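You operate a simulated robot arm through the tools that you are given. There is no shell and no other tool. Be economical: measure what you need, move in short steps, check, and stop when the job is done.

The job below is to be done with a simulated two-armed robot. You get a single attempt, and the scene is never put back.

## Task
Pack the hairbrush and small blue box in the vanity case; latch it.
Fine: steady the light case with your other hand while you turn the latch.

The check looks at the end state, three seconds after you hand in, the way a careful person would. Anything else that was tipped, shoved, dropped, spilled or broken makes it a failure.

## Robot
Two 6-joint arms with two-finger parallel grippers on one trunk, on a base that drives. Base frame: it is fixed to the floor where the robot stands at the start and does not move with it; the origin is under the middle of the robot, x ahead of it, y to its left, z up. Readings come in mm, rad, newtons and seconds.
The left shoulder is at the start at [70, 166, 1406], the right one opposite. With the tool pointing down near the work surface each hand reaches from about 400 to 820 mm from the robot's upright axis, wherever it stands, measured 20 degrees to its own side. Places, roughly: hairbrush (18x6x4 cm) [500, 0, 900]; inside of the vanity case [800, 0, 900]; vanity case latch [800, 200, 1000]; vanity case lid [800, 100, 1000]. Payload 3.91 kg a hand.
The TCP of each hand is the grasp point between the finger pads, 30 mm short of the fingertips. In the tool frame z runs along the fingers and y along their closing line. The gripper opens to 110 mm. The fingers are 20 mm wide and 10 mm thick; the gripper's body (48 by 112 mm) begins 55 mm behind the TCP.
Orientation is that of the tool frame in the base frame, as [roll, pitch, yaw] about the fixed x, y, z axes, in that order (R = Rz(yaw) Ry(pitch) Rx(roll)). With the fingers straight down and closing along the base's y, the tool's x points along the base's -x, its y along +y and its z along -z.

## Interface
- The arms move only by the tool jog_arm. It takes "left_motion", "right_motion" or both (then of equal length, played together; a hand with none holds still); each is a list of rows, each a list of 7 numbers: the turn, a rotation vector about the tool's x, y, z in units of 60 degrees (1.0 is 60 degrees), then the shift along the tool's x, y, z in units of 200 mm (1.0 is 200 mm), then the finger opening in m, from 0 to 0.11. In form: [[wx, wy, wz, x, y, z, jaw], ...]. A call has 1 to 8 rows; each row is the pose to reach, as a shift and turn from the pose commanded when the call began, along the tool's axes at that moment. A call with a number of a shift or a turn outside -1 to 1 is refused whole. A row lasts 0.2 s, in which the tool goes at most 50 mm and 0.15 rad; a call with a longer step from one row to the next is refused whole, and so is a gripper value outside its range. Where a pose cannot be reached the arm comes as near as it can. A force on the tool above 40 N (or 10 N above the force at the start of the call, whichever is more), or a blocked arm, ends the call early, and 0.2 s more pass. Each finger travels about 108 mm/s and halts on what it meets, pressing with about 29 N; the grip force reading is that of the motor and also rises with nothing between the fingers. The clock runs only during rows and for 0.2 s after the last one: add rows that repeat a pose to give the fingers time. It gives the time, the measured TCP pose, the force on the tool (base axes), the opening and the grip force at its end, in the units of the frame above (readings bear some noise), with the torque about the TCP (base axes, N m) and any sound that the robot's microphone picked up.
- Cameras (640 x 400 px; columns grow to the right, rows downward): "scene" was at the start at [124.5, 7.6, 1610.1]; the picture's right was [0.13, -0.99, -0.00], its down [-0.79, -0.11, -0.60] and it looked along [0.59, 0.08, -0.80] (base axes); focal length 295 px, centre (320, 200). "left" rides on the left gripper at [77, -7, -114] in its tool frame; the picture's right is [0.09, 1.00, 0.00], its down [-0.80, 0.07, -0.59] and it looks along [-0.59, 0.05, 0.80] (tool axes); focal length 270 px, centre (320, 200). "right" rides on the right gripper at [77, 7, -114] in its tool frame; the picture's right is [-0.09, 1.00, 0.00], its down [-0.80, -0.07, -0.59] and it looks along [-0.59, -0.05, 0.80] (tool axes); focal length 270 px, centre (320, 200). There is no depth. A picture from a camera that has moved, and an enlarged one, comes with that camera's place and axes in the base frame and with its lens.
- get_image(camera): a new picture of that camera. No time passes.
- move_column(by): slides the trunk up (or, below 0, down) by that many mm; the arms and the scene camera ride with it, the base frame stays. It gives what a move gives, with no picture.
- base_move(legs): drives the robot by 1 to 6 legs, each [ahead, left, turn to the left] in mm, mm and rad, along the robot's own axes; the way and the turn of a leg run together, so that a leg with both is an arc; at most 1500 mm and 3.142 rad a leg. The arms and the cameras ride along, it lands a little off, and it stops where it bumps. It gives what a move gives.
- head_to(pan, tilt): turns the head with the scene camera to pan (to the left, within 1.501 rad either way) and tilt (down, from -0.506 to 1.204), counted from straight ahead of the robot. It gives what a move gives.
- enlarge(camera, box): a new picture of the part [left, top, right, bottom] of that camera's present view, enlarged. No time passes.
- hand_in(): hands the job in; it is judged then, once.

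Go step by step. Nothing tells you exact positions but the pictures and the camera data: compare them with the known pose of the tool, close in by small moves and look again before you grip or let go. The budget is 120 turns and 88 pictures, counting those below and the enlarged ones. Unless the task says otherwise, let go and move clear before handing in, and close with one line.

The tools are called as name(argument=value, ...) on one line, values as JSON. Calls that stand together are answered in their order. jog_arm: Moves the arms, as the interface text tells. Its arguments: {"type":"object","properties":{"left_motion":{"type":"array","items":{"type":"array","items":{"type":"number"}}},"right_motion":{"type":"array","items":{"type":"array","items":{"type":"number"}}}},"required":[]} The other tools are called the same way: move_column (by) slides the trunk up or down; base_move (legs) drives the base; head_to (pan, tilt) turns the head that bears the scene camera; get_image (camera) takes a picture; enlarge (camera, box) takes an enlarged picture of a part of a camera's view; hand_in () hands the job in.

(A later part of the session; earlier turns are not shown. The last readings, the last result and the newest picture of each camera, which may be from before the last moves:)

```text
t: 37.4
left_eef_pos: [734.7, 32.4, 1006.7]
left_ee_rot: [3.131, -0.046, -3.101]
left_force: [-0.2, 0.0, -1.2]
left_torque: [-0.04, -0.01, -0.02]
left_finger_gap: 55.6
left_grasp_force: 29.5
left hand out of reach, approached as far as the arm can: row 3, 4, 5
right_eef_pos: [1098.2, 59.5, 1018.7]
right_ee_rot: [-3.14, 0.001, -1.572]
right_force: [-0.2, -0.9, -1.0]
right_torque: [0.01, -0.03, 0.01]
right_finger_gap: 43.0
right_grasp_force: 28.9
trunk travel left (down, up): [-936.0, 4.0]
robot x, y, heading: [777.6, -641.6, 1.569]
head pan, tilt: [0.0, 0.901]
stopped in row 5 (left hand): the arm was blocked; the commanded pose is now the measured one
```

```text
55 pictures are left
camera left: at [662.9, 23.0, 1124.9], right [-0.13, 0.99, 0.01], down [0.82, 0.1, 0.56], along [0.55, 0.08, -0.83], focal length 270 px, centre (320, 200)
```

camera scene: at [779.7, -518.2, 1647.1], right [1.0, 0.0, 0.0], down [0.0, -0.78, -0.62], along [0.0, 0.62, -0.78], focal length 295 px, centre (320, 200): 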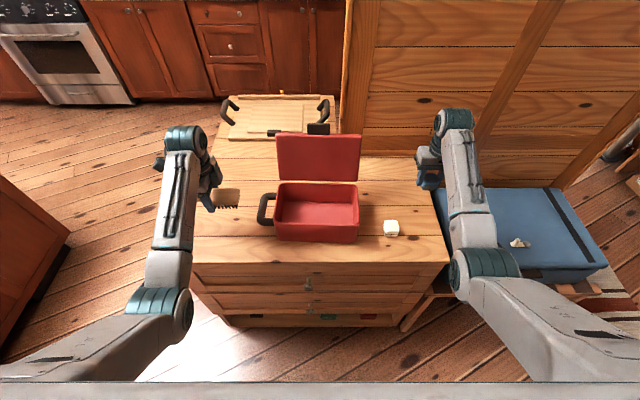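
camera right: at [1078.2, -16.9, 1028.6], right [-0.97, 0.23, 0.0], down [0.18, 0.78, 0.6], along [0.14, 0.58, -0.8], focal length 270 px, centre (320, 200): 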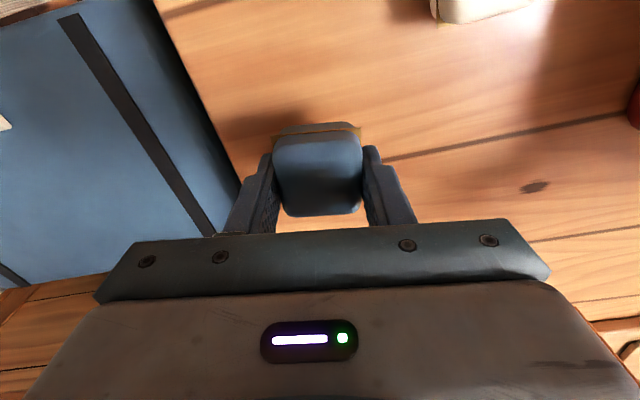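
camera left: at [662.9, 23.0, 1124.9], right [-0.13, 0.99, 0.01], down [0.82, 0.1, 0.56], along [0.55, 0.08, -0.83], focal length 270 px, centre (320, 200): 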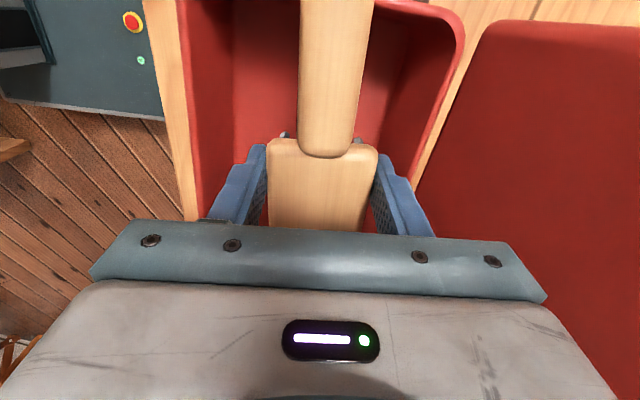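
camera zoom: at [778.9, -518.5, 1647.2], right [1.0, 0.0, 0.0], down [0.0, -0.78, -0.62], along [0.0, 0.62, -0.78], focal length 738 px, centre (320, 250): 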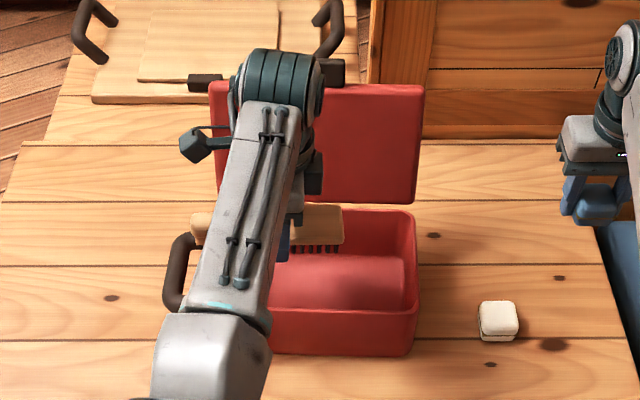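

The left arm is at its joint limits this far across, with nothing touching. I'll bring it back square and instead slide the base to the right.

jog_arm(left_motion=[[0, 0.02, 0.02, 0.06, -0.05, -0.03, 0.0], [0, 0.044, 0.04, 0.125, -0.1, -0.065, 0.0], [0, 0.044, 0.04, 0.125, -0.1, -0.065, 0.0]])

base_move(legs=[[0, -85, 0]])

enlarge(camera="scene", box=[190, 100, 390, 260])

get_image(camera="left")

```text
t: 38.2
left_eef_pos: [702.2, 21.4, 1029.1]
left_ee_rot: [3.115, -0.104, -3.133]
left_force: [0.2, 0.6, 0.0]
left_torque: [-0.01, 0.0, 0.03]
left_finger_gap: 55.3
left_grasp_force: 28.8
right_eef_pos: [1098.3, 60.9, 1017.8]
right_ee_rot: [-3.141, 0.0, -1.572]
right_force: [-0.5, 0.2, -1.5]
right_torque: [0.0, 0.04, -0.02]
right_finger_gap: 43.1
right_grasp_force: 29.4
trunk travel left (down, up): [-936.0, 4.0]
robot x, y, heading: [776.3, -642.8, 1.564]
head pan, tilt: [0.0, 0.901]
```

```text
t: 39.3
left_eef_pos: [780.5, 17.6, 1025.0]
left_ee_rot: [3.123, -0.101, -3.133]
left_force: [-1.2, 0.0, -0.9]
left_torque: [-0.01, -0.05, 0.01]
left_finger_gap: 55.5
left_grasp_force: 28.7
right_eef_pos: [1177.9, 59.4, 1020.4]
right_ee_rot: [-3.137, 0.003, -1.573]
right_force: [-0.4, -0.2, -1.7]
right_torque: [0.04, -0.05, 0.0]
right_finger_gap: 43.2
right_grasp_force: 29.2
trunk travel left (down, up): [-936.0, 4.0]
robot x, y, heading: [866.2, -642.7, 1.567]
head pan, tilt: [0.0, 0.901]
```

```text
2.50 times, centred on (290, 180) of scene
camera zoom: at [856.1, -519.4, 1647.2], right [1.0, 0.0, 0.01], down [0.0, -0.78, -0.62], along [0.01, 0.62, -0.78], focal length 738 px, centre (395, 250)
```

zoom: 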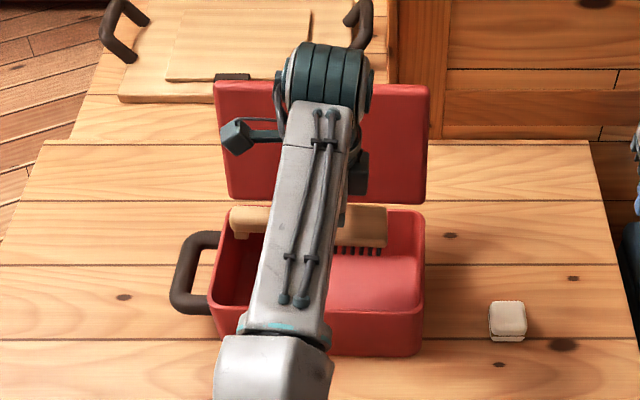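

```text
53 pictures are left
camera left: at [715.2, 9.4, 1147.6], right [-0.09, 1.0, 0.03], down [0.86, 0.07, 0.51], along [0.51, 0.07, -0.86], focal length 270 px, centre (320, 200)
```

left: 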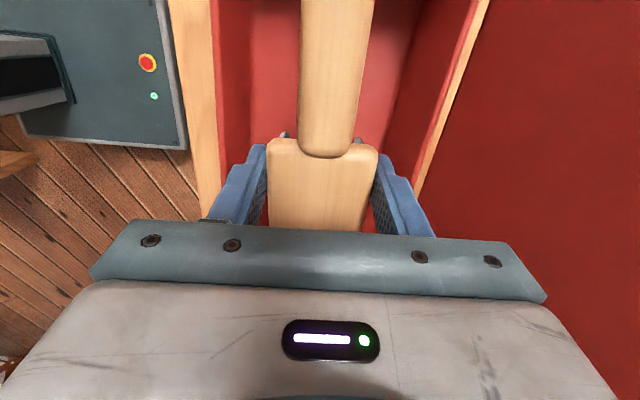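

The brush is over the case but tipped slightly (my pitch correction had the wrong sign). I'll level it and slide the base 15 mm more.

jog_arm(left_motion=[[0, -0.05, 0, 0, -0.01, 0, 0.0], [0, -0.1, 0, 0, -0.025, 0, 0.0], [0, -0.1, 0, 0, -0.025, 0, 0.0]])

base_move(legs=[[0, -16, 0]])

enlarge(camera="scene", box=[190, 100, 390, 260])

get_image(camera="left")

```text
t: 40.1
left_eef_pos: [788.7, 11.6, 1025.3]
left_ee_rot: [3.121, 0.0, -3.135]
left_force: [0.9, 0.3, -0.9]
left_torque: [0.02, 0.0, -0.02]
left_finger_gap: 55.5
left_grasp_force: 28.9
right_eef_pos: [1184.6, 57.7, 1017.9]
right_ee_rot: [3.141, 0.001, -1.575]
right_force: [0.4, 0.6, 0.3]
right_torque: [-0.02, 0.04, 0.01]
right_finger_gap: 43.2
right_grasp_force: 28.9
trunk travel left (down, up): [-936.0, 4.0]
robot x, y, heading: [863.4, -639.1, 1.564]
head pan, tilt: [0.0, 0.901]
```

```text
t: 40.9
left_eef_pos: [798.0, 13.1, 1024.5]
left_ee_rot: [3.122, 0.001, -3.137]
left_force: [-0.1, 0.7, -0.7]
left_torque: [-0.01, -0.05, 0.0]
left_finger_gap: 55.4
left_grasp_force: 28.7
right_eef_pos: [1195.4, 59.1, 1020.0]
right_ee_rot: [-3.14, 0.003, -1.574]
right_force: [-0.9, -0.1, 0.0]
right_torque: [-0.05, -0.04, 0.02]
right_finger_gap: 43.2
right_grasp_force: 29.0
trunk travel left (down, up): [-936.0, 4.0]
robot x, y, heading: [878.1, -645.6, 1.567]
head pan, tilt: [0.0, 0.901]
```

```text
2.50 times, centred on (290, 180) of scene
camera zoom: at [875.5, -518.8, 1647.1], right [1.0, 0.0, 0.0], down [0.0, -0.78, -0.62], along [0.01, 0.62, -0.78], focal length 738 px, centre (395, 250)
```

zoom: 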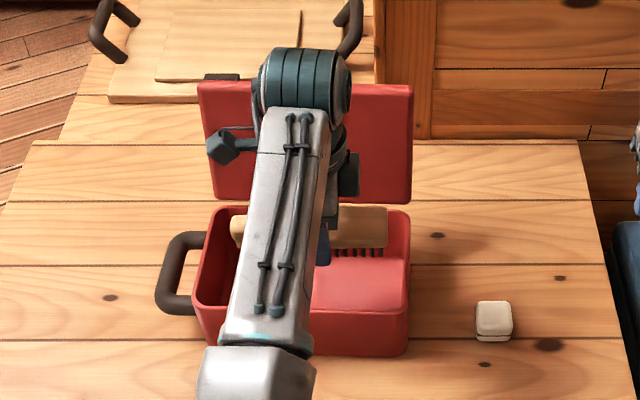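

```text
51 pictures are left
camera left: at [720.6, 4.2, 1140.2], right [-0.09, 1.0, 0.02], down [0.8, 0.06, 0.6], along [0.59, 0.07, -0.8], focal length 270 px, centre (320, 200)
```

left: 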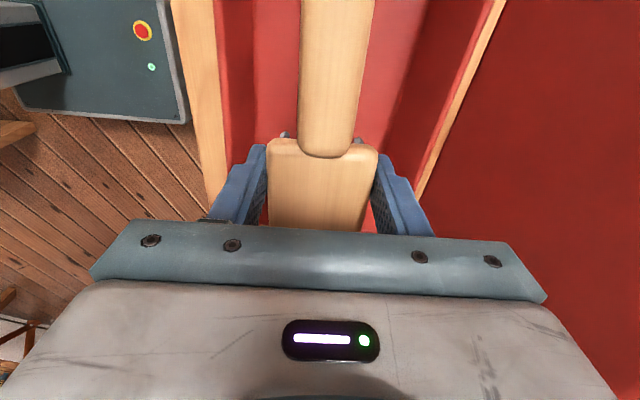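

The brush fits over the case interior. I'll lower it into the case, stopping with the gripper body about at rim level, and look.

jog_arm(left_motion=[[0, 0, 0, 0.025, -0.01, 0.1, 0.0], [0, 0, 0, 0.025, -0.01, 0.22, 0.0], [0, 0, 0, 0.025, -0.01, 0.34, 0.0], [0, 0, 0, 0.025, -0.01, 0.46, 0.0], [0, 0, 0, 0.025, -0.01, 0.56, 0.0], [0, 0, 0, 0.025, -0.01, 0.61, 0.0], [0, 0, 0, 0.025, -0.01, 0.61, 0.0]])

enlarge(camera="scene", box=[190, 100, 390, 260])

get_image(camera="left")

```text
t: 42.5
left_eef_pos: [797.1, 13.1, 903.8]
left_ee_rot: [3.123, -0.002, -3.137]
left_force: [-0.5, -0.5, -1.0]
left_torque: [0.0, -0.01, 0.03]
left_finger_gap: 55.6
left_grasp_force: 29.4
right_eef_pos: [1198.2, 57.7, 1018.2]
right_ee_rot: [3.138, 0.0, -1.573]
right_force: [0.1, 0.4, 0.4]
right_torque: [0.02, -0.03, -0.02]
right_finger_gap: 43.1
right_grasp_force: 28.4
trunk travel left (down, up): [-936.0, 4.0]
robot x, y, heading: [877.9, -644.4, 1.569]
head pan, tilt: [0.0, 0.901]
```

```text
2.50 times, centred on (290, 180) of scene
camera zoom: at [881.1, -519.1, 1647.2], right [1.0, -0.01, 0.0], down [0.0, -0.78, -0.62], along [0.0, 0.62, -0.78], focal length 738 px, centre (395, 250)
```

zoom: 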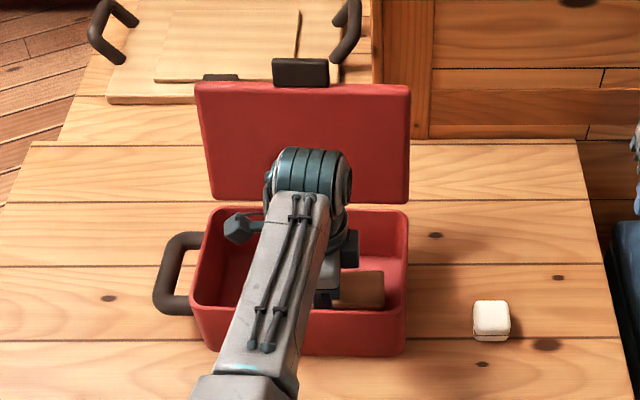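

```text
49 pictures are left
camera left: at [719.1, 4.3, 1018.6], right [-0.09, 1.0, 0.02], down [0.8, 0.06, 0.59], along [0.59, 0.07, -0.8], focal length 270 px, centre (320, 200)
```

left: 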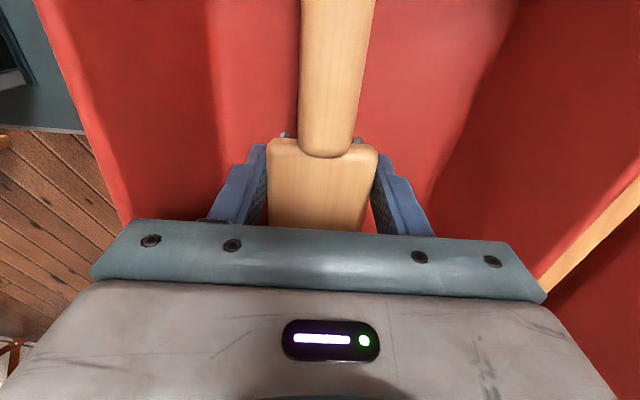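

The brush is inside with clearance to the walls. I'll lower a few mm, release by a small opening, and rise.

jog_arm(left_motion=[[0, 0, 0, 0, 0, 0.03, 0.0], [0, 0, 0, 0, 0, 0.03, 0.0], [0, 0, 0, 0, 0, 0.03, 0.07], [0, 0, 0, 0, 0, 0.03, 0.07], [0, 0, 0, 0, 0, -0.1, 0.07], [0, 0, 0, 0, 0, -0.3, 0.07], [0, 0, 0, 0, 0, -0.5, 0.07]])

get_image(camera="left")

```text
t: 44.1
left_eef_pos: [798.0, 12.3, 1004.7]
left_ee_rot: [3.121, -0.002, -3.136]
left_force: [-0.2, 0.0, 1.3]
left_torque: [0.0, 0.01, 0.05]
left_finger_gap: 69.9
left_grasp_force: 0.0
right_eef_pos: [1198.6, 59.1, 1019.1]
right_ee_rot: [3.14, 0.002, -1.573]
right_force: [0.4, 0.7, 0.4]
right_torque: [0.03, -0.01, 0.02]
right_finger_gap: 42.9
right_grasp_force: 29.3
trunk travel left (down, up): [-936.0, 4.0]
robot x, y, heading: [880.4, -645.6, 1.566]
head pan, tilt: [0.0, 0.901]
```

```text
48 pictures are left
camera left: at [721.2, 2.3, 1119.6], right [-0.09, 1.0, 0.02], down [0.8, 0.06, 0.59], along [0.59, 0.07, -0.8], focal length 270 px, centre (320, 200)
```

left: 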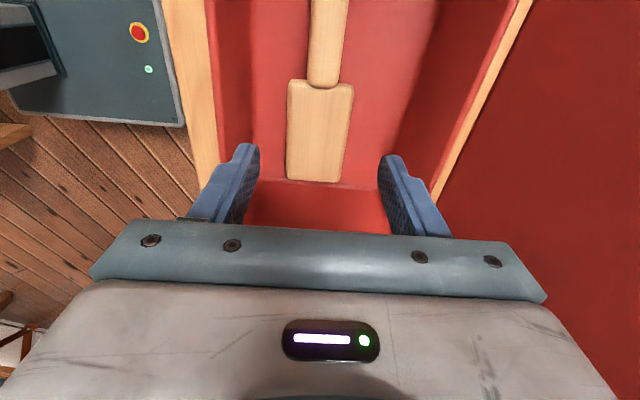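

The brush rests in the case with room behind its handle for the box. I'll withdraw the left hand to the left, then slide the base left so the right hand can reach over the case.

jog_arm(left_motion=[[0, 0, 0, 0.1, 0, -0.06, 0.07], [0, 0, 0, 0.25, 0, -0.06, 0.07], [0, 0, 0, 0.45, 0, -0.06, 0.07], [0, 0, 0, 0.65, 0, -0.06, 0.07], [0, 0, 0, 0.85, 0.05, -0.06, 0.07], [0, 0, 0, 1.0, 0.1, -0.06, 0.07]])

base_move(legs=[[0, 235, 0]])

get_image(camera="scene")

```text
t: 45.5
left_eef_pos: [594.0, 30.3, 1018.3]
left_ee_rot: [3.121, 0.0, -3.137]
left_force: [-0.6, 0.9, -0.3]
left_torque: [-0.01, -0.03, 0.01]
left_finger_gap: 70.4
left_grasp_force: 0.1
right_eef_pos: [1197.9, 58.7, 1019.5]
right_ee_rot: [-3.141, 0.003, -1.572]
right_force: [0.1, -0.1, 0.2]
right_torque: [-0.03, -0.01, -0.02]
right_finger_gap: 42.9
right_grasp_force: 29.2
trunk travel left (down, up): [-936.0, 4.0]
robot x, y, heading: [878.5, -644.1, 1.566]
head pan, tilt: [0.0, 0.901]
```

```text
t: 47.2
left_eef_pos: [360.4, 28.8, 1019.2]
left_ee_rot: [3.124, -0.003, -3.134]
left_force: [-0.1, -0.2, -0.9]
left_torque: [0.01, 0.01, 0.02]
left_finger_gap: 69.8
left_grasp_force: 0.1
right_eef_pos: [962.4, 60.8, 1019.1]
right_ee_rot: [3.138, 0.002, -1.569]
right_force: [-0.7, -0.1, -0.8]
right_torque: [-0.03, 0.02, 0.04]
right_finger_gap: 43.0
right_grasp_force: 29.2
trunk travel left (down, up): [-936.0, 4.0]
robot x, y, heading: [641.7, -642.6, 1.573]
head pan, tilt: [0.0, 0.901]
```

```text
47 pictures are left
camera scene: at [648.7, -518.2, 1647.2], right [1.0, 0.0, 0.0], down [0.0, -0.78, -0.62], along [0.0, 0.62, -0.78], focal length 295 px, centre (320, 200)
```

scene: 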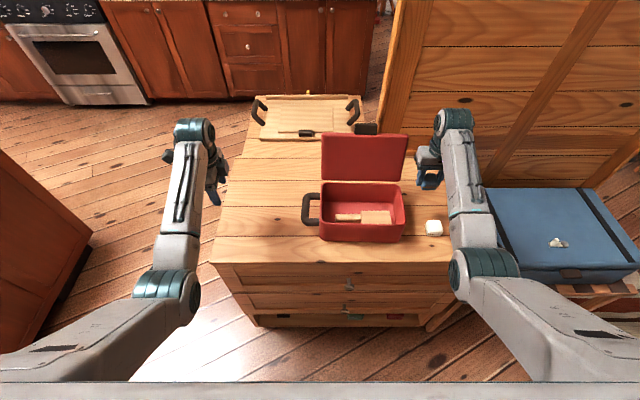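

The right hand now carries the box leftward over the case.

jog_arm(right_motion=[[0, 0, 0, 0.0, 0.1, 0, 0.0], [0, 0, 0, 0.01, 0.25, 0, 0.0], [0, 0, 0, 0.02, 0.42, 0, 0.0], [0, 0, 0, 0.02, 0.6, 0, 0.0], [0, 0, 0, 0.02, 0.78, 0, 0.0], [0, 0, 0, 0.02, 0.92, 0, 0.0], [0, 0, 0, 0.02, 1.0, 0, 0.0]])

jog_arm(right_motion=[[0, 0, 0, 0.0, 0.1, 0, 0.0], [0, 0, 0, 0.0, 0.17, 0, 0.0], [0, 0, 0, 0.0, 0.17, 0, 0.0]])

get_image(camera="right")

enlarge(camera="scene", box=[270, 110, 470, 260])

```text
t: 48.9
left_eef_pos: [357.3, 29.5, 1017.8]
left_ee_rot: [3.122, 0.0, -3.135]
left_force: [-0.2, 0.5, 0.4]
left_torque: [0.01, -0.04, 0.0]
left_finger_gap: 70.0
left_grasp_force: 0.1
right_eef_pos: [759.2, 56.0, 1019.7]
right_ee_rot: [3.142, 0.001, -1.571]
right_force: [-1.4, 0.0, -0.7]
right_torque: [0.03, -0.01, 0.03]
right_finger_gap: 42.8
right_grasp_force: 29.0
trunk travel left (down, up): [-936.0, 4.0]
robot x, y, heading: [639.7, -645.2, 1.571]
head pan, tilt: [0.0, 0.901]
```

```text
t: 49.6
left_eef_pos: [358.7, 29.1, 1019.3]
left_ee_rot: [3.122, -0.004, -3.132]
left_force: [0.3, 0.3, 0.2]
left_torque: [-0.03, 0.0, -0.01]
left_finger_gap: 69.7
left_grasp_force: 0.0
right_eef_pos: [728.5, 56.2, 1017.7]
right_ee_rot: [3.141, 0.002, -1.569]
right_force: [-0.4, -0.4, -0.1]
right_torque: [-0.03, 0.03, 0.01]
right_finger_gap: 42.9
right_grasp_force: 29.0
trunk travel left (down, up): [-936.0, 4.0]
robot x, y, heading: [645.4, -641.4, 1.573]
head pan, tilt: [0.0, 0.901]
```

```text
46 pictures are left
camera right: at [721.0, -21.1, 1132.6], right [-1.0, 0.09, 0.0], down [0.07, 0.8, 0.6], along [0.05, 0.59, -0.8], focal length 270 px, centre (320, 200)
```

right: 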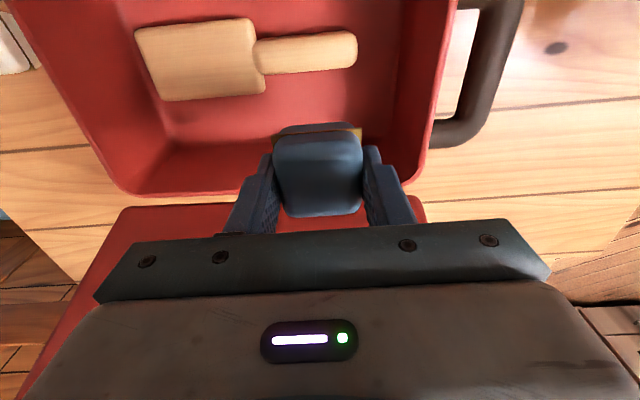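

```text
2.67 times, centred on (370, 185) of scene
camera zoom: at [645.9, -518.2, 1647.2], right [1.0, 0.0, 0.0], down [0.0, -0.78, -0.62], along [0.0, 0.62, -0.78], focal length 787 px, centre (187, 240)
```

zoom: 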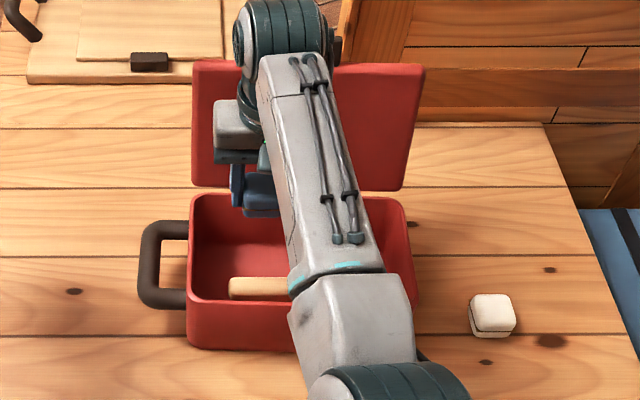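

The brush lies at y≈16–20, with space behind its handle. I'll lower the box behind the handle.

jog_arm(right_motion=[[0, 0, 0, -0.01, 0, 0.1, 0.0], [0, 0, 0, -0.01, 0, 0.22, 0.0], [0, 0, 0, -0.01, 0, 0.34, 0.0], [0, 0, 0, -0.01, 0, 0.46, 0.0], [0, 0, 0, -0.01, 0, 0.54, 0.0], [0, 0, 0, -0.01, 0, 0.6, 0.0], [0, 0, 0, -0.01, 0, 0.6, 0.0]])

get_image(camera="right")

```text
t: 51.2
left_eef_pos: [358.2, 29.5, 1017.2]
left_ee_rot: [3.122, 0.0, -3.133]
left_force: [0.0, 0.2, -1.0]
left_torque: [0.02, 0.0, -0.05]
left_finger_gap: 70.1
left_grasp_force: 0.0
right_eef_pos: [726.7, 58.5, 899.1]
right_ee_rot: [3.141, 0.001, -1.57]
right_force: [-0.3, -0.3, 0.0]
right_torque: [0.01, -0.01, -0.03]
right_finger_gap: 43.0
right_grasp_force: 28.6
trunk travel left (down, up): [-936.0, 4.0]
robot x, y, heading: [644.8, -641.7, 1.569]
head pan, tilt: [0.0, 0.901]
```

```text
44 pictures are left
camera right: at [720.2, -19.0, 1013.3], right [-1.0, 0.09, 0.0], down [0.07, 0.8, 0.6], along [0.05, 0.59, -0.8], focal length 270 px, centre (320, 200)
```

right: 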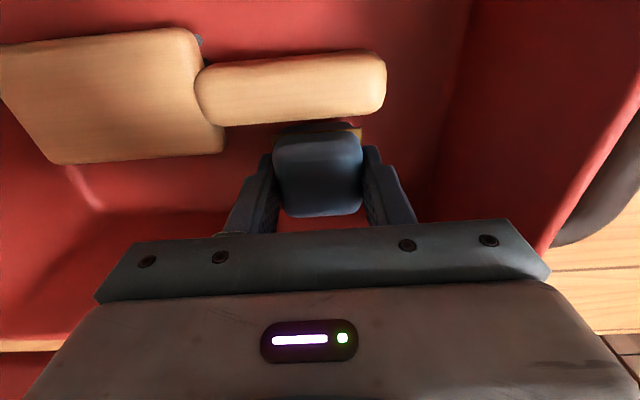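

The box is just behind the handle. I'll ease it 4 mm back, lower a little, release and rise.

jog_arm(right_motion=[[0, 0, 0, -0.02, 0, 0.0, 0.0], [0, 0, 0, -0.02, 0, 0.03, 0.0], [0, 0, 0, -0.02, 0, 0.03, 0.055], [0, 0, 0, -0.02, 0, 0.03, 0.055], [0, 0, 0, -0.02, 0, -0.1, 0.055], [0, 0, 0, -0.02, 0, -0.3, 0.055], [0, 0, 0, -0.02, 0, -0.5, 0.055], [0, 0, 0, -0.02, 0, -0.6, 0.055]])

get_image(camera="right")

```text
t: 53.0
left_eef_pos: [358.9, 29.6, 1017.6]
left_ee_rot: [3.123, -0.001, -3.135]
left_force: [-0.3, -0.5, 0.2]
left_torque: [-0.01, -0.01, -0.02]
left_finger_gap: 69.9
left_grasp_force: 0.2
right_eef_pos: [725.2, 61.7, 1019.6]
right_ee_rot: [3.141, -0.001, -1.57]
right_force: [-0.2, 0.0, 0.7]
right_torque: [0.01, -0.02, 0.02]
right_finger_gap: 54.8
right_grasp_force: 0.2
trunk travel left (down, up): [-936.0, 4.0]
robot x, y, heading: [642.0, -640.7, 1.566]
head pan, tilt: [0.0, 0.901]
```

```text
43 pictures are left
camera right: at [718.2, -15.1, 1133.9], right [-1.0, 0.09, 0.0], down [0.07, 0.8, 0.59], along [0.05, 0.59, -0.8], focal length 270 px, centre (320, 200)
```

right: 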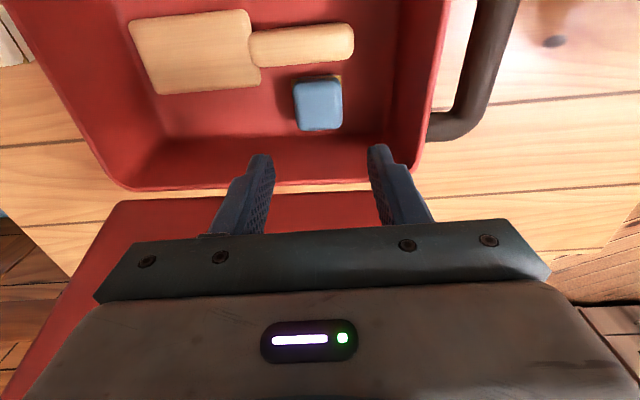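

Both items are in the case. Next is closing the lid: I'll move the left hand aside, then bring the base right and forward so that the right hand comes past the lid's right side and can push it from behind.

jog_arm(left_motion=[[0, 0, 0, 0.1, -0.1, 0, 0.07], [0, 0, 0, 0.2, -0.2, 0, 0.07], [0, 0, 0, 0.3, -0.3, 0, 0.07], [0, 0, 0, 0.4, -0.4, 0, 0.07], [0, 0, 0, 0.5, -0.5, 0, 0.07]], right_motion=[[0, 0, 0, 0.02, 0, 0, 0.03], [0, 0, 0, 0.05, 0, 0, 0.0], [0, 0, 0, 0.05, 0, 0, 0.0], [0, 0, 0, 0.05, 0, 0, 0.0], [0, 0, 0, 0.05, 0, 0, 0.0]])

base_move(legs=[[0, -290, 0]])

get_image(camera="scene")

```text
t: 54.2
left_eef_pos: [258.8, -70.4, 1015.9]
left_ee_rot: [3.119, 0.0, -3.134]
left_force: [-0.1, -0.9, -0.2]
left_torque: [0.03, 0.01, 0.01]
left_finger_gap: 70.1
left_grasp_force: 0.0
right_eef_pos: [726.5, 51.4, 1021.2]
right_ee_rot: [-3.14, 0.003, -1.567]
right_force: [-0.1, -0.1, -0.2]
right_torque: [0.05, -0.01, 0.02]
right_finger_gap: 0.1
right_grasp_force: 28.9
trunk travel left (down, up): [-936.0, 4.0]
robot x, y, heading: [643.5, -639.2, 1.568]
head pan, tilt: [0.0, 0.901]
```

```text
t: 56.2
left_eef_pos: [549.6, -68.4, 1016.2]
left_ee_rot: [3.123, -0.001, -3.138]
left_force: [0.0, -0.3, -0.1]
left_torque: [-0.01, -0.01, 0.03]
left_finger_gap: 70.0
left_grasp_force: 0.0
right_eef_pos: [1017.7, 49.8, 1019.5]
right_ee_rot: [-3.139, 0.002, -1.573]
right_force: [-0.4, 0.1, -0.1]
right_torque: [0.0, 0.0, -0.01]
right_finger_gap: 0.2
right_grasp_force: 28.9
trunk travel left (down, up): [-936.0, 4.0]
robot x, y, heading: [932.9, -643.3, 1.562]
head pan, tilt: [0.0, 0.901]
```

```text
42 pictures are left
camera scene: at [931.1, -519.7, 1647.2], right [1.0, -0.01, 0.0], down [0.0, -0.78, -0.62], along [0.01, 0.62, -0.78], focal length 295 px, centre (320, 200)
```

scene: 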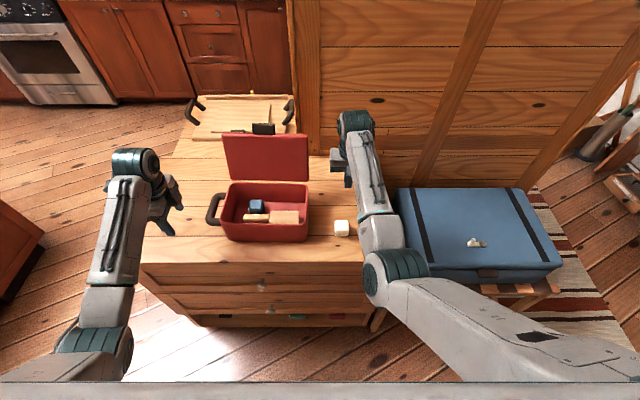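

The way is clear on the right of the lid. I'll drive forward 90 mm.

base_move(legs=[[90, 0, 0]])

jog_arm(right_motion=[[0, 0, 0, -0.1, 0, 0, 0.0], [0, 0, 0, -0.2, 0, 0, 0.0], [0, 0, 0, -0.3, 0, 0, 0.0], [0, 0, 0, -0.3, 0, 0, 0.0]])

get_image(camera="scene")

get_image(camera="right")

```text
t: 57.4
left_eef_pos: [551.6, 15.5, 1019.8]
left_ee_rot: [3.116, -0.003, -3.14]
left_force: [-0.4, -0.2, -0.3]
left_torque: [0.04, -0.01, -0.03]
left_finger_gap: 70.1
left_grasp_force: 0.0
right_eef_pos: [1018.7, 135.9, 1023.4]
right_ee_rot: [3.141, 0.007, -1.573]
right_force: [0.0, -0.6, 0.6]
right_torque: [0.05, 0.01, -0.02]
right_finger_gap: 0.0
right_grasp_force: 28.7
trunk travel left (down, up): [-936.0, 4.0]
robot x, y, heading: [936.3, -555.8, 1.565]
head pan, tilt: [0.0, 0.901]
```

```text
t: 58.4
left_eef_pos: [551.4, 21.8, 1016.8]
left_ee_rot: [3.123, 0.0, -3.137]
left_force: [-0.7, 0.0, 0.6]
left_torque: [0.01, -0.01, 0.01]
left_finger_gap: 70.0
left_grasp_force: 0.1
right_eef_pos: [1018.9, 199.2, 1019.8]
right_ee_rot: [3.14, 0.001, -1.576]
right_force: [0.4, 0.5, -0.4]
right_torque: [-0.01, 0.0, 0.01]
right_finger_gap: 0.0
right_grasp_force: 28.4
trunk travel left (down, up): [-936.0, 4.0]
robot x, y, heading: [933.7, -553.1, 1.564]
head pan, tilt: [0.0, 0.901]
```

```text
41 pictures are left
camera scene: at [934.7, -429.3, 1647.1], right [1.0, -0.01, 0.0], down [-0.01, -0.78, -0.62], along [0.0, 0.62, -0.78], focal length 295 px, centre (320, 200)
```

scene: 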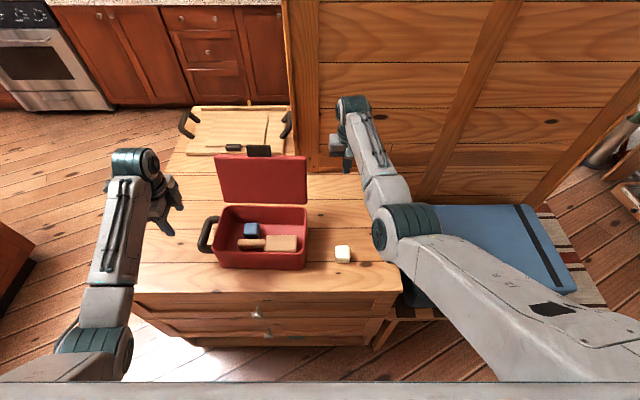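

```text
40 pictures are left
camera right: at [1010.9, 122.1, 1133.8], right [-1.0, 0.09, 0.0], down [0.07, 0.8, 0.6], along [0.05, 0.59, -0.8], focal length 270 px, centre (320, 200)
```

right: 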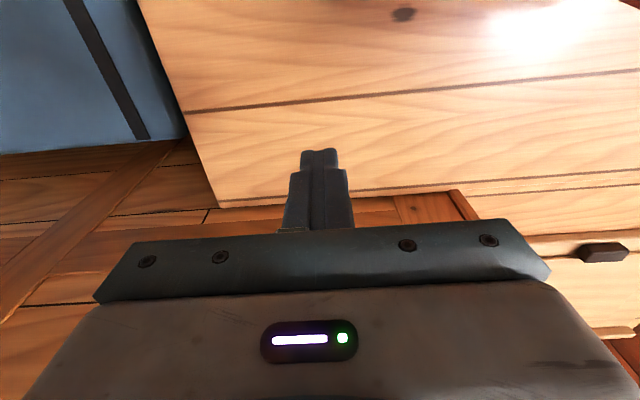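

The right hand is beside and behind the lid. I'll open the fingers, so one reaches behind the lid's right edge, and slide left.

jog_arm(right_motion=[[0, 0, 0, 0, 0, 0, 0.05], [0, 0, 0, 0, 0.1, 0, 0.11], [0, 0, 0, 0, 0.22, 0, 0.11], [0, 0, 0, 0, 0.33, 0, 0.11], [0, 0, 0, 0, 0.4, 0, 0.11], [0, 0, 0, 0, 0.4, 0, 0.11]])

enlarge(camera="scene", box=[190, 80, 390, 280])

get_image(camera="right")

```text
t: 59.8
left_eef_pos: [551.5, 20.7, 1017.2]
left_ee_rot: [3.122, -0.003, -3.138]
left_force: [0.2, -0.7, -0.4]
left_torque: [0.01, 0.0, 0.0]
left_finger_gap: 70.1
left_grasp_force: 0.0
right_eef_pos: [937.7, 198.6, 1020.8]
right_ee_rot: [3.141, 0.003, -1.573]
right_force: [0.9, -1.2, -0.6]
right_torque: [0.01, -0.02, -0.01]
right_finger_gap: 110.1
right_grasp_force: 0.1
trunk travel left (down, up): [-936.0, 4.0]
robot x, y, heading: [934.8, -553.0, 1.562]
head pan, tilt: [0.0, 0.901]
```

```text
2.00 times, centred on (290, 180) of scene
camera zoom: at [934.7, -430.1, 1647.2], right [1.0, -0.01, 0.0], down [-0.01, -0.78, -0.62], along [0.0, 0.62, -0.78], focal length 590 px, centre (380, 240)
```

zoom: 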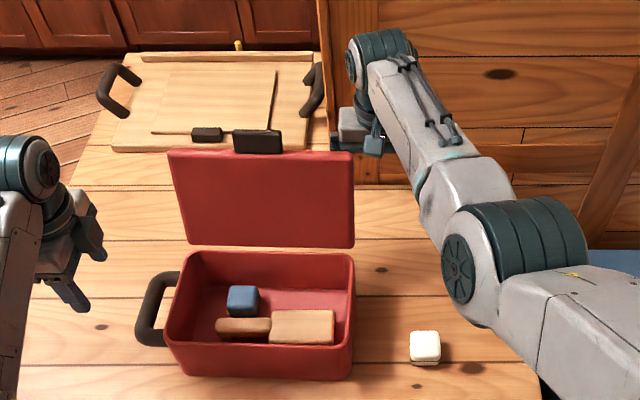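

```text
38 pictures are left
camera right: at [929.9, 122.6, 1134.8], right [-1.0, 0.09, 0.0], down [0.07, 0.8, 0.6], along [0.05, 0.59, -0.8], focal length 270 px, centre (320, 200)
```

right: 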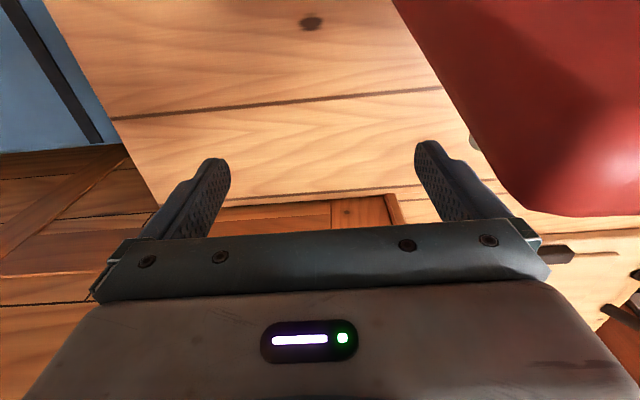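

The lid's top-right corner is about (y 157, z 1094). I'll shift a little further left behind it and pull toward me gently.

jog_arm(right_motion=[[0, 0, 0, 0, 0.09, 0, 0.11], [0, 0, 0, 0.1, 0.09, 0, 0.11], [0, 0, 0, 0.2, 0.09, 0, 0.11], [0, 0, 0, 0.3, 0.09, 0, 0.11], [0, 0, 0, 0.38, 0.09, 0, 0.11]])

enlarge(camera="scene", box=[190, 80, 390, 280])

```text
t: 61.2
left_eef_pos: [551.1, 19.3, 1017.2]
left_ee_rot: [3.123, -0.001, -3.139]
left_force: [0.7, -0.2, 0.7]
left_torque: [-0.04, -0.02, 0.02]
left_finger_gap: 70.2
left_grasp_force: 0.0
right_eef_pos: [949.0, 143.6, 1031.5]
right_ee_rot: [-3.12, 0.028, -1.595]
right_force: [0.0, -0.2, 0.4]
right_torque: [-0.01, -0.02, 0.01]
right_finger_gap: 110.0
right_grasp_force: 0.1
right hand out of reach, approached as far as the arm can: row 5
trunk travel left (down, up): [-936.0, 4.0]
robot x, y, heading: [934.8, -553.3, 1.57]
head pan, tilt: [0.0, 0.901]
stopped in row 5 (right hand): the arm was blocked; the commanded pose is now the measured one
```

```text
2.00 times, centred on (290, 180) of scene
camera zoom: at [934.6, -429.8, 1647.2], right [1.0, -0.01, 0.0], down [-0.01, -0.78, -0.62], along [0.0, 0.62, -0.78], focal length 590 px, centre (380, 240)
```

zoom: 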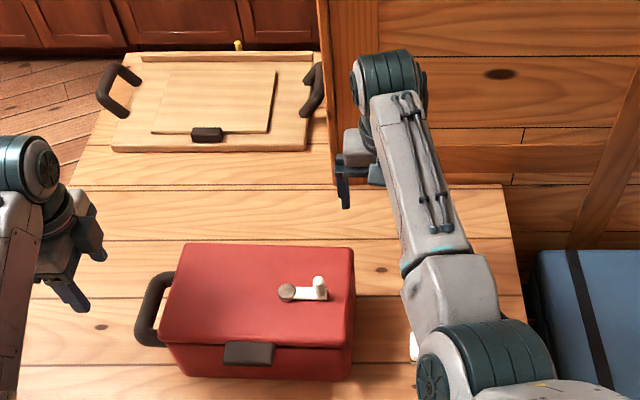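

The lid has swung shut. The latch is a small white lever with a pivot on top of the lid; I'll look closely at it.

enlarge(camera="scene", box=[230, 195, 290, 270])

get_image(camera="right")

```text
5.33 times, centred on (260, 232) of scene
camera zoom: at [934.6, -429.8, 1647.2], right [1.0, -0.01, 0.0], down [-0.01, -0.78, -0.62], along [0.0, 0.62, -0.78], focal length 1574 px, centre (640, 27)
```

zoom: 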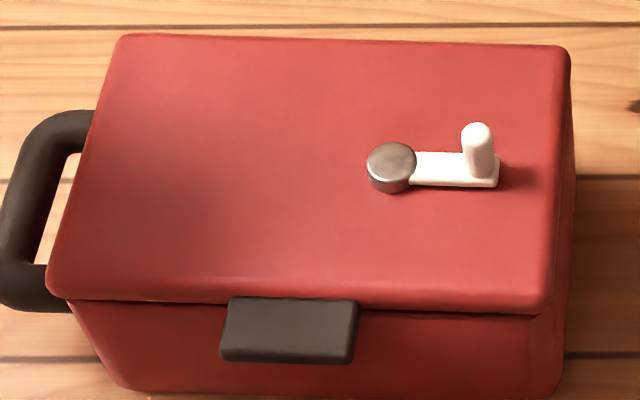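

```text
35 pictures are left
camera right: at [936.5, 64.5, 1143.3], right [-0.99, 0.11, -0.02], down [0.08, 0.78, 0.62], along [0.08, 0.61, -0.79], focal length 270 px, centre (320, 200)
```

right: 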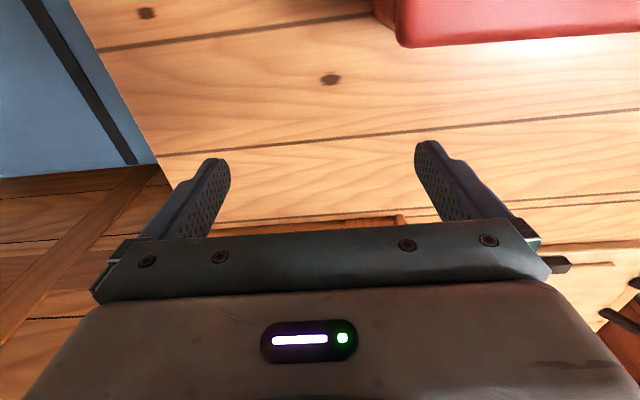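

The latch is a crank: pivot near (808, 7), peg near (855, 3, top ≈1020) on the lid. I'll place the robot between the handle side and the peg, so the left hand can hold the case's side handle and the right can turn the peg.

jog_arm(right_motion=[[0, 0, 0, 0, -0.2, 0, 0.11], [0, 0, 0, 0, -0.4, 0, 0.06], [0, 0, 0, 0, -0.6, 0, 0.06], [0, 0, 0, 0, -0.75, 0, 0.06], [0, 0, 0, 0, -0.75, 0, 0.06]])

base_move(legs=[[-70, 0, 0], [0, 205, 0]])

get_image(camera="scene")

```text
t: 62.4
left_eef_pos: [551.4, 21.2, 1016.7]
left_ee_rot: [3.123, -0.002, -3.139]
left_force: [-1.0, 0.1, -0.1]
left_torque: [0.0, 0.02, 0.01]
left_finger_gap: 70.2
left_grasp_force: 0.0
right_eef_pos: [1093.7, 141.4, 1031.7]
right_ee_rot: [-3.125, 0.026, -1.592]
right_force: [-0.3, -0.2, 1.6]
right_torque: [-0.03, 0.01, 0.01]
right_finger_gap: 60.1
right_grasp_force: 0.1
trunk travel left (down, up): [-936.0, 4.0]
robot x, y, heading: [933.7, -548.8, 1.563]
head pan, tilt: [0.0, 0.901]
```

```text
t: 64.6
left_eef_pos: [351.0, -45.1, 1016.7]
left_ee_rot: [3.123, -0.002, -3.141]
left_force: [0.0, 0.1, 0.3]
left_torque: [0.0, -0.01, 0.03]
left_finger_gap: 69.8
left_grasp_force: 0.1
right_eef_pos: [890.9, 72.1, 1029.8]
right_ee_rot: [-3.128, 0.024, -1.594]
right_force: [0.4, 0.8, 0.1]
right_torque: [-0.04, 0.03, 0.03]
right_finger_gap: 59.9
right_grasp_force: 0.1
trunk travel left (down, up): [-936.0, 4.0]
robot x, y, heading: [726.0, -624.9, 1.557]
head pan, tilt: [0.0, 0.901]
```

```text
34 pictures are left
camera scene: at [733.1, -497.3, 1647.0], right [1.0, -0.01, 0.0], down [-0.01, -0.78, -0.62], along [0.0, 0.62, -0.78], focal length 295 px, centre (320, 200)
```

scene: 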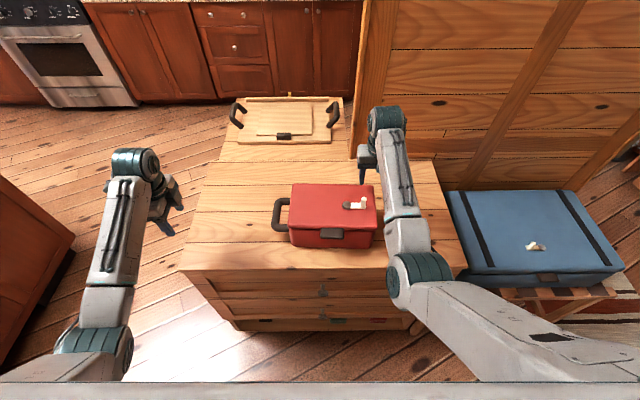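

Now I bring the left hand toward the case's side handle and view the peg with the right camera.

jog_arm(left_motion=[[0, 0, 0, -0.15, 0.0, 0, 0.07], [0, 0, 0, -0.35, 0.03, 0, 0.07], [0, 0, 0, -0.55, 0.05, 0, 0.07], [0, 0, 0, -0.75, 0.08, 0, 0.07], [0, 0, 0, -0.9, 0.1, 0, 0.07], [0, 0, 0, -1.0, 0.12, 0, 0.07], [0, 0, 0, -1.0, 0.12, 0, 0.07]])

get_image(camera="left")

get_image(camera="right")

enlarge(camera="scene", box=[260, 170, 400, 260])

```text
t: 66.2
left_eef_pos: [547.6, -23.0, 1015.7]
left_ee_rot: [3.123, -0.002, 3.14]
left_force: [-0.4, 0.9, 1.1]
left_torque: [0.01, 0.0, 0.0]
left_finger_gap: 70.1
left_grasp_force: 0.0
right_eef_pos: [887.8, 72.2, 1031.9]
right_ee_rot: [-3.125, 0.026, -1.595]
right_force: [-0.7, -0.8, -0.1]
right_torque: [0.0, -0.02, -0.02]
right_finger_gap: 60.0
right_grasp_force: 0.1
trunk travel left (down, up): [-936.0, 4.0]
robot x, y, heading: [725.1, -624.9, 1.564]
head pan, tilt: [0.0, 0.901]
```

```text
33 pictures are left
camera left: at [469.5, -30.7, 1131.9], right [-0.09, 1.0, 0.02], down [0.8, 0.06, 0.59], along [0.59, 0.07, -0.8], focal length 270 px, centre (320, 200)
```

left: 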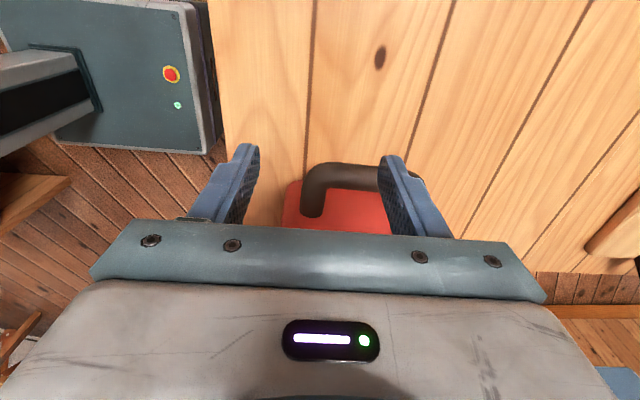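

```text
32 pictures are left
camera right: at [876.7, -8.0, 1144.5], right [-0.99, 0.11, -0.01], down [0.08, 0.78, 0.62], along [0.08, 0.61, -0.79], focal length 270 px, centre (320, 200)
```

right: 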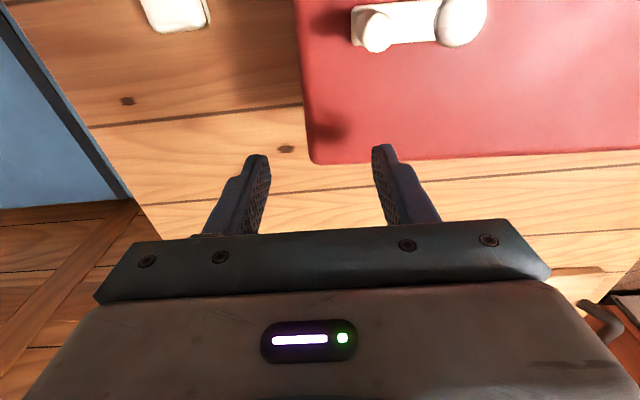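

```text
4.44 times, centred on (330, 215) of scene
camera zoom: at [727.8, -499.4, 1647.2], right [1.0, -0.01, 0.0], down [-0.01, -0.78, -0.62], along [0.01, 0.62, -0.78], focal length 1312 px, centre (276, 133)
```

zoom: 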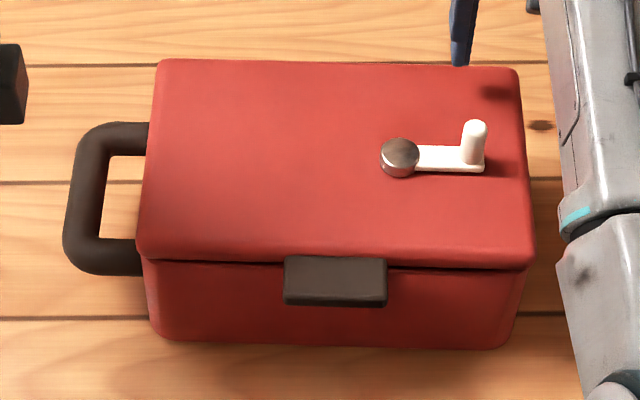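

The near arm of the case's side handle is at about (630, −18, 910); the peg at (857, 6) with the pivot at (811, 9). I'll lower the left hand around the handle arm.

jog_arm(left_motion=[[0, 0, 0, -0.2, 0.015, 0, 0.07], [0, 0, 0, -0.405, 0.025, 0, 0.07], [0, 0, 0, -0.405, 0.025, 0.12, 0.07], [0, 0, 0, -0.405, 0.025, 0.24, 0.07], [0, 0, 0, -0.405, 0.025, 0.3, 0.07], [0, 0, 0, -0.405, 0.025, 0.3, 0.07]])

get_image(camera="left")

enlarge(camera="scene", box=[260, 170, 400, 260])

```text
t: 67.6
left_eef_pos: [615.4, -4.9, 968.6]
left_ee_rot: [3.096, -0.017, -3.133]
left_force: [-0.2, 0.7, 0.1]
left_torque: [-0.01, 0.02, 0.0]
left_finger_gap: 69.9
left_grasp_force: 0.0
right_eef_pos: [888.1, 72.5, 1032.5]
right_ee_rot: [-3.125, 0.026, -1.592]
right_force: [-0.3, -0.2, 0.2]
right_torque: [-0.02, -0.02, 0.02]
right_finger_gap: 59.8
right_grasp_force: 0.1
trunk travel left (down, up): [-936.0, 4.0]
robot x, y, heading: [730.4, -622.6, 1.56]
head pan, tilt: [0.0, 0.901]
```

```text
30 pictures are left
camera left: at [539.8, -16.1, 1085.3], right [-0.1, 0.99, 0.05], down [0.81, 0.05, 0.58], along [0.58, 0.1, -0.81], focal length 270 px, centre (320, 200)
```

left: 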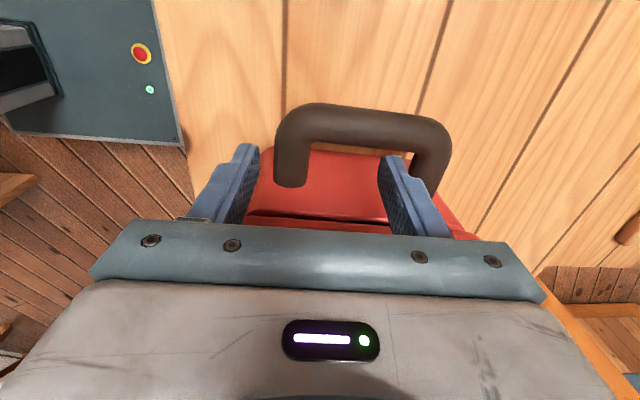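

```text
4.44 times, centred on (330, 215) of scene
camera zoom: at [727.4, -499.3, 1647.2], right [1.0, -0.01, 0.0], down [-0.01, -0.78, -0.62], along [0.01, 0.62, -0.78], focal length 1312 px, centre (276, 133)
```

zoom: 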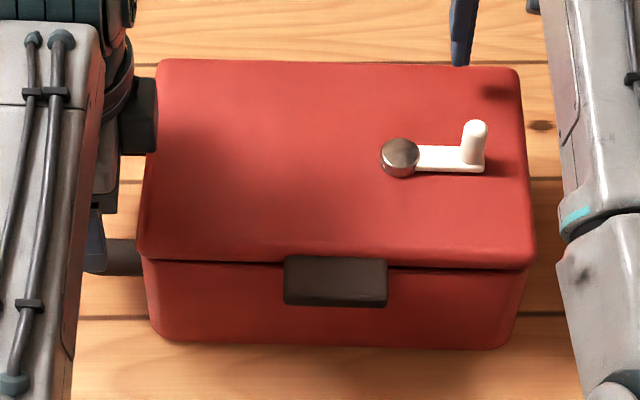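

The arm nears its limit in this orientation. I'll raise the left hand and turn it 90° so it can grip the handle's outer bar instead, in a more comfortable pose.

jog_arm(left_motion=[[0, 0, 0, 0.05, 0, -0.15, 0.07], [0, 0, -0.12, 0.1, 0, -0.2, 0.07], [0, 0, -0.25, 0.15, 0, -0.2, 0.07], [0, 0, -0.38, 0.2, 0, -0.2, 0.07], [0, 0, -0.51, 0.2, 0, -0.2, 0.07], [0, 0, -0.64, 0.2, 0, -0.2, 0.07], [0, 0, -0.75, 0.2, 0, -0.2, 0.07], [0, 0, -0.75, 0.2, 0, -0.2, 0.07]])

jog_arm(left_motion=[[0, 0, -0.12, 0, 0, 0, 0.07], [0, 0, -0.25, 0, 0, 0, 0.07], [0, 0, -0.38, 0, 0, 0, 0.07], [0, 0, -0.51, 0, 0, 0, 0.07], [0, 0, -0.64, 0, 0, 0, 0.07], [0, 0, -0.74, 0, 0, 0, 0.07], [0, 0, -0.74, 0, 0, 0, 0.07]])

get_image(camera="left")

```text
t: 69.4
left_eef_pos: [588.3, -16.9, 996.8]
left_ee_rot: [3.127, 0.015, -2.356]
left_force: [0.4, -0.7, 1.0]
left_torque: [0.01, 0.0, -0.01]
left_finger_gap: 70.0
left_grasp_force: 0.0
right_eef_pos: [890.2, 71.6, 1032.3]
right_ee_rot: [-3.126, 0.027, -1.592]
right_force: [0.5, 0.4, -0.2]
right_torque: [0.02, 0.0, 0.02]
right_finger_gap: 60.1
right_grasp_force: 0.0
trunk travel left (down, up): [-936.0, 4.0]
robot x, y, heading: [724.9, -624.0, 1.557]
head pan, tilt: [0.0, 0.901]
```

```text
t: 71.0
left_eef_pos: [588.4, -17.5, 997.0]
left_ee_rot: [3.141, 0.019, -1.581]
left_force: [0.2, -0.7, 0.0]
left_torque: [0.0, -0.02, -0.02]
left_finger_gap: 69.9
left_grasp_force: 0.0
right_eef_pos: [889.4, 70.9, 1032.3]
right_ee_rot: [-3.124, 0.027, -1.594]
right_force: [-0.8, 0.2, 0.3]
right_torque: [-0.01, 0.02, 0.03]
right_finger_gap: 60.1
right_grasp_force: 0.1
trunk travel left (down, up): [-936.0, 4.0]
robot x, y, heading: [723.1, -626.1, 1.556]
head pan, tilt: [0.0, 0.901]
```

```text
28 pictures are left
camera left: at [593.2, -96.3, 1111.5], right [-1.0, -0.08, 0.0], down [-0.06, 0.79, 0.61], along [-0.05, 0.61, -0.79], focal length 270 px, centre (320, 200)
```

left: 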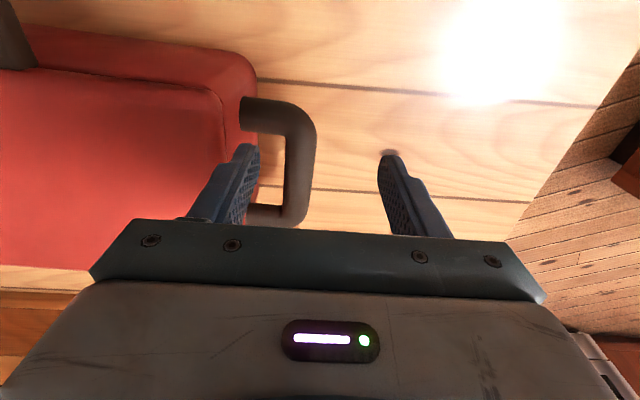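

The outer bar is at x≈601, y −15 to 68. I'll lower the left hand over its middle.

jog_arm(left_motion=[[0, 0, 0, -0.1, -0.03, 0, 0.06], [0, 0, 0, -0.21, -0.063, 0, 0.055], [0, 0, 0, -0.21, -0.063, 0.12, 0.055], [0, 0, 0, -0.21, -0.063, 0.24, 0.055], [0, 0, 0, -0.21, -0.063, 0.35, 0.055], [0, 0, 0, -0.21, -0.063, 0.35, 0.055]])

get_image(camera="left")

```text
t: 72.4
left_eef_pos: [600.8, 26.4, 928.8]
left_ee_rot: [3.139, 0.02, -1.58]
left_force: [-0.4, 0.0, 0.3]
left_torque: [0.01, -0.01, -0.02]
left_finger_gap: 54.9
left_grasp_force: 0.0
right_eef_pos: [888.1, 71.5, 1031.6]
right_ee_rot: [-3.124, 0.028, -1.594]
right_force: [-0.1, -0.2, 0.6]
right_torque: [0.02, 0.0, 0.03]
right_finger_gap: 60.4
right_grasp_force: 0.1
trunk travel left (down, up): [-936.0, 4.0]
robot x, y, heading: [729.6, -625.6, 1.561]
head pan, tilt: [0.0, 0.901]
```

```text
27 pictures are left
camera left: at [606.1, -52.2, 1042.2], right [-1.0, -0.08, 0.0], down [-0.06, 0.79, 0.61], along [-0.05, 0.61, -0.79], focal length 270 px, centre (320, 200)
```

left: 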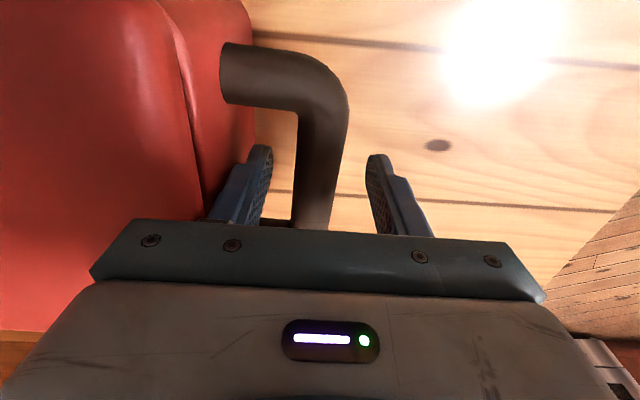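

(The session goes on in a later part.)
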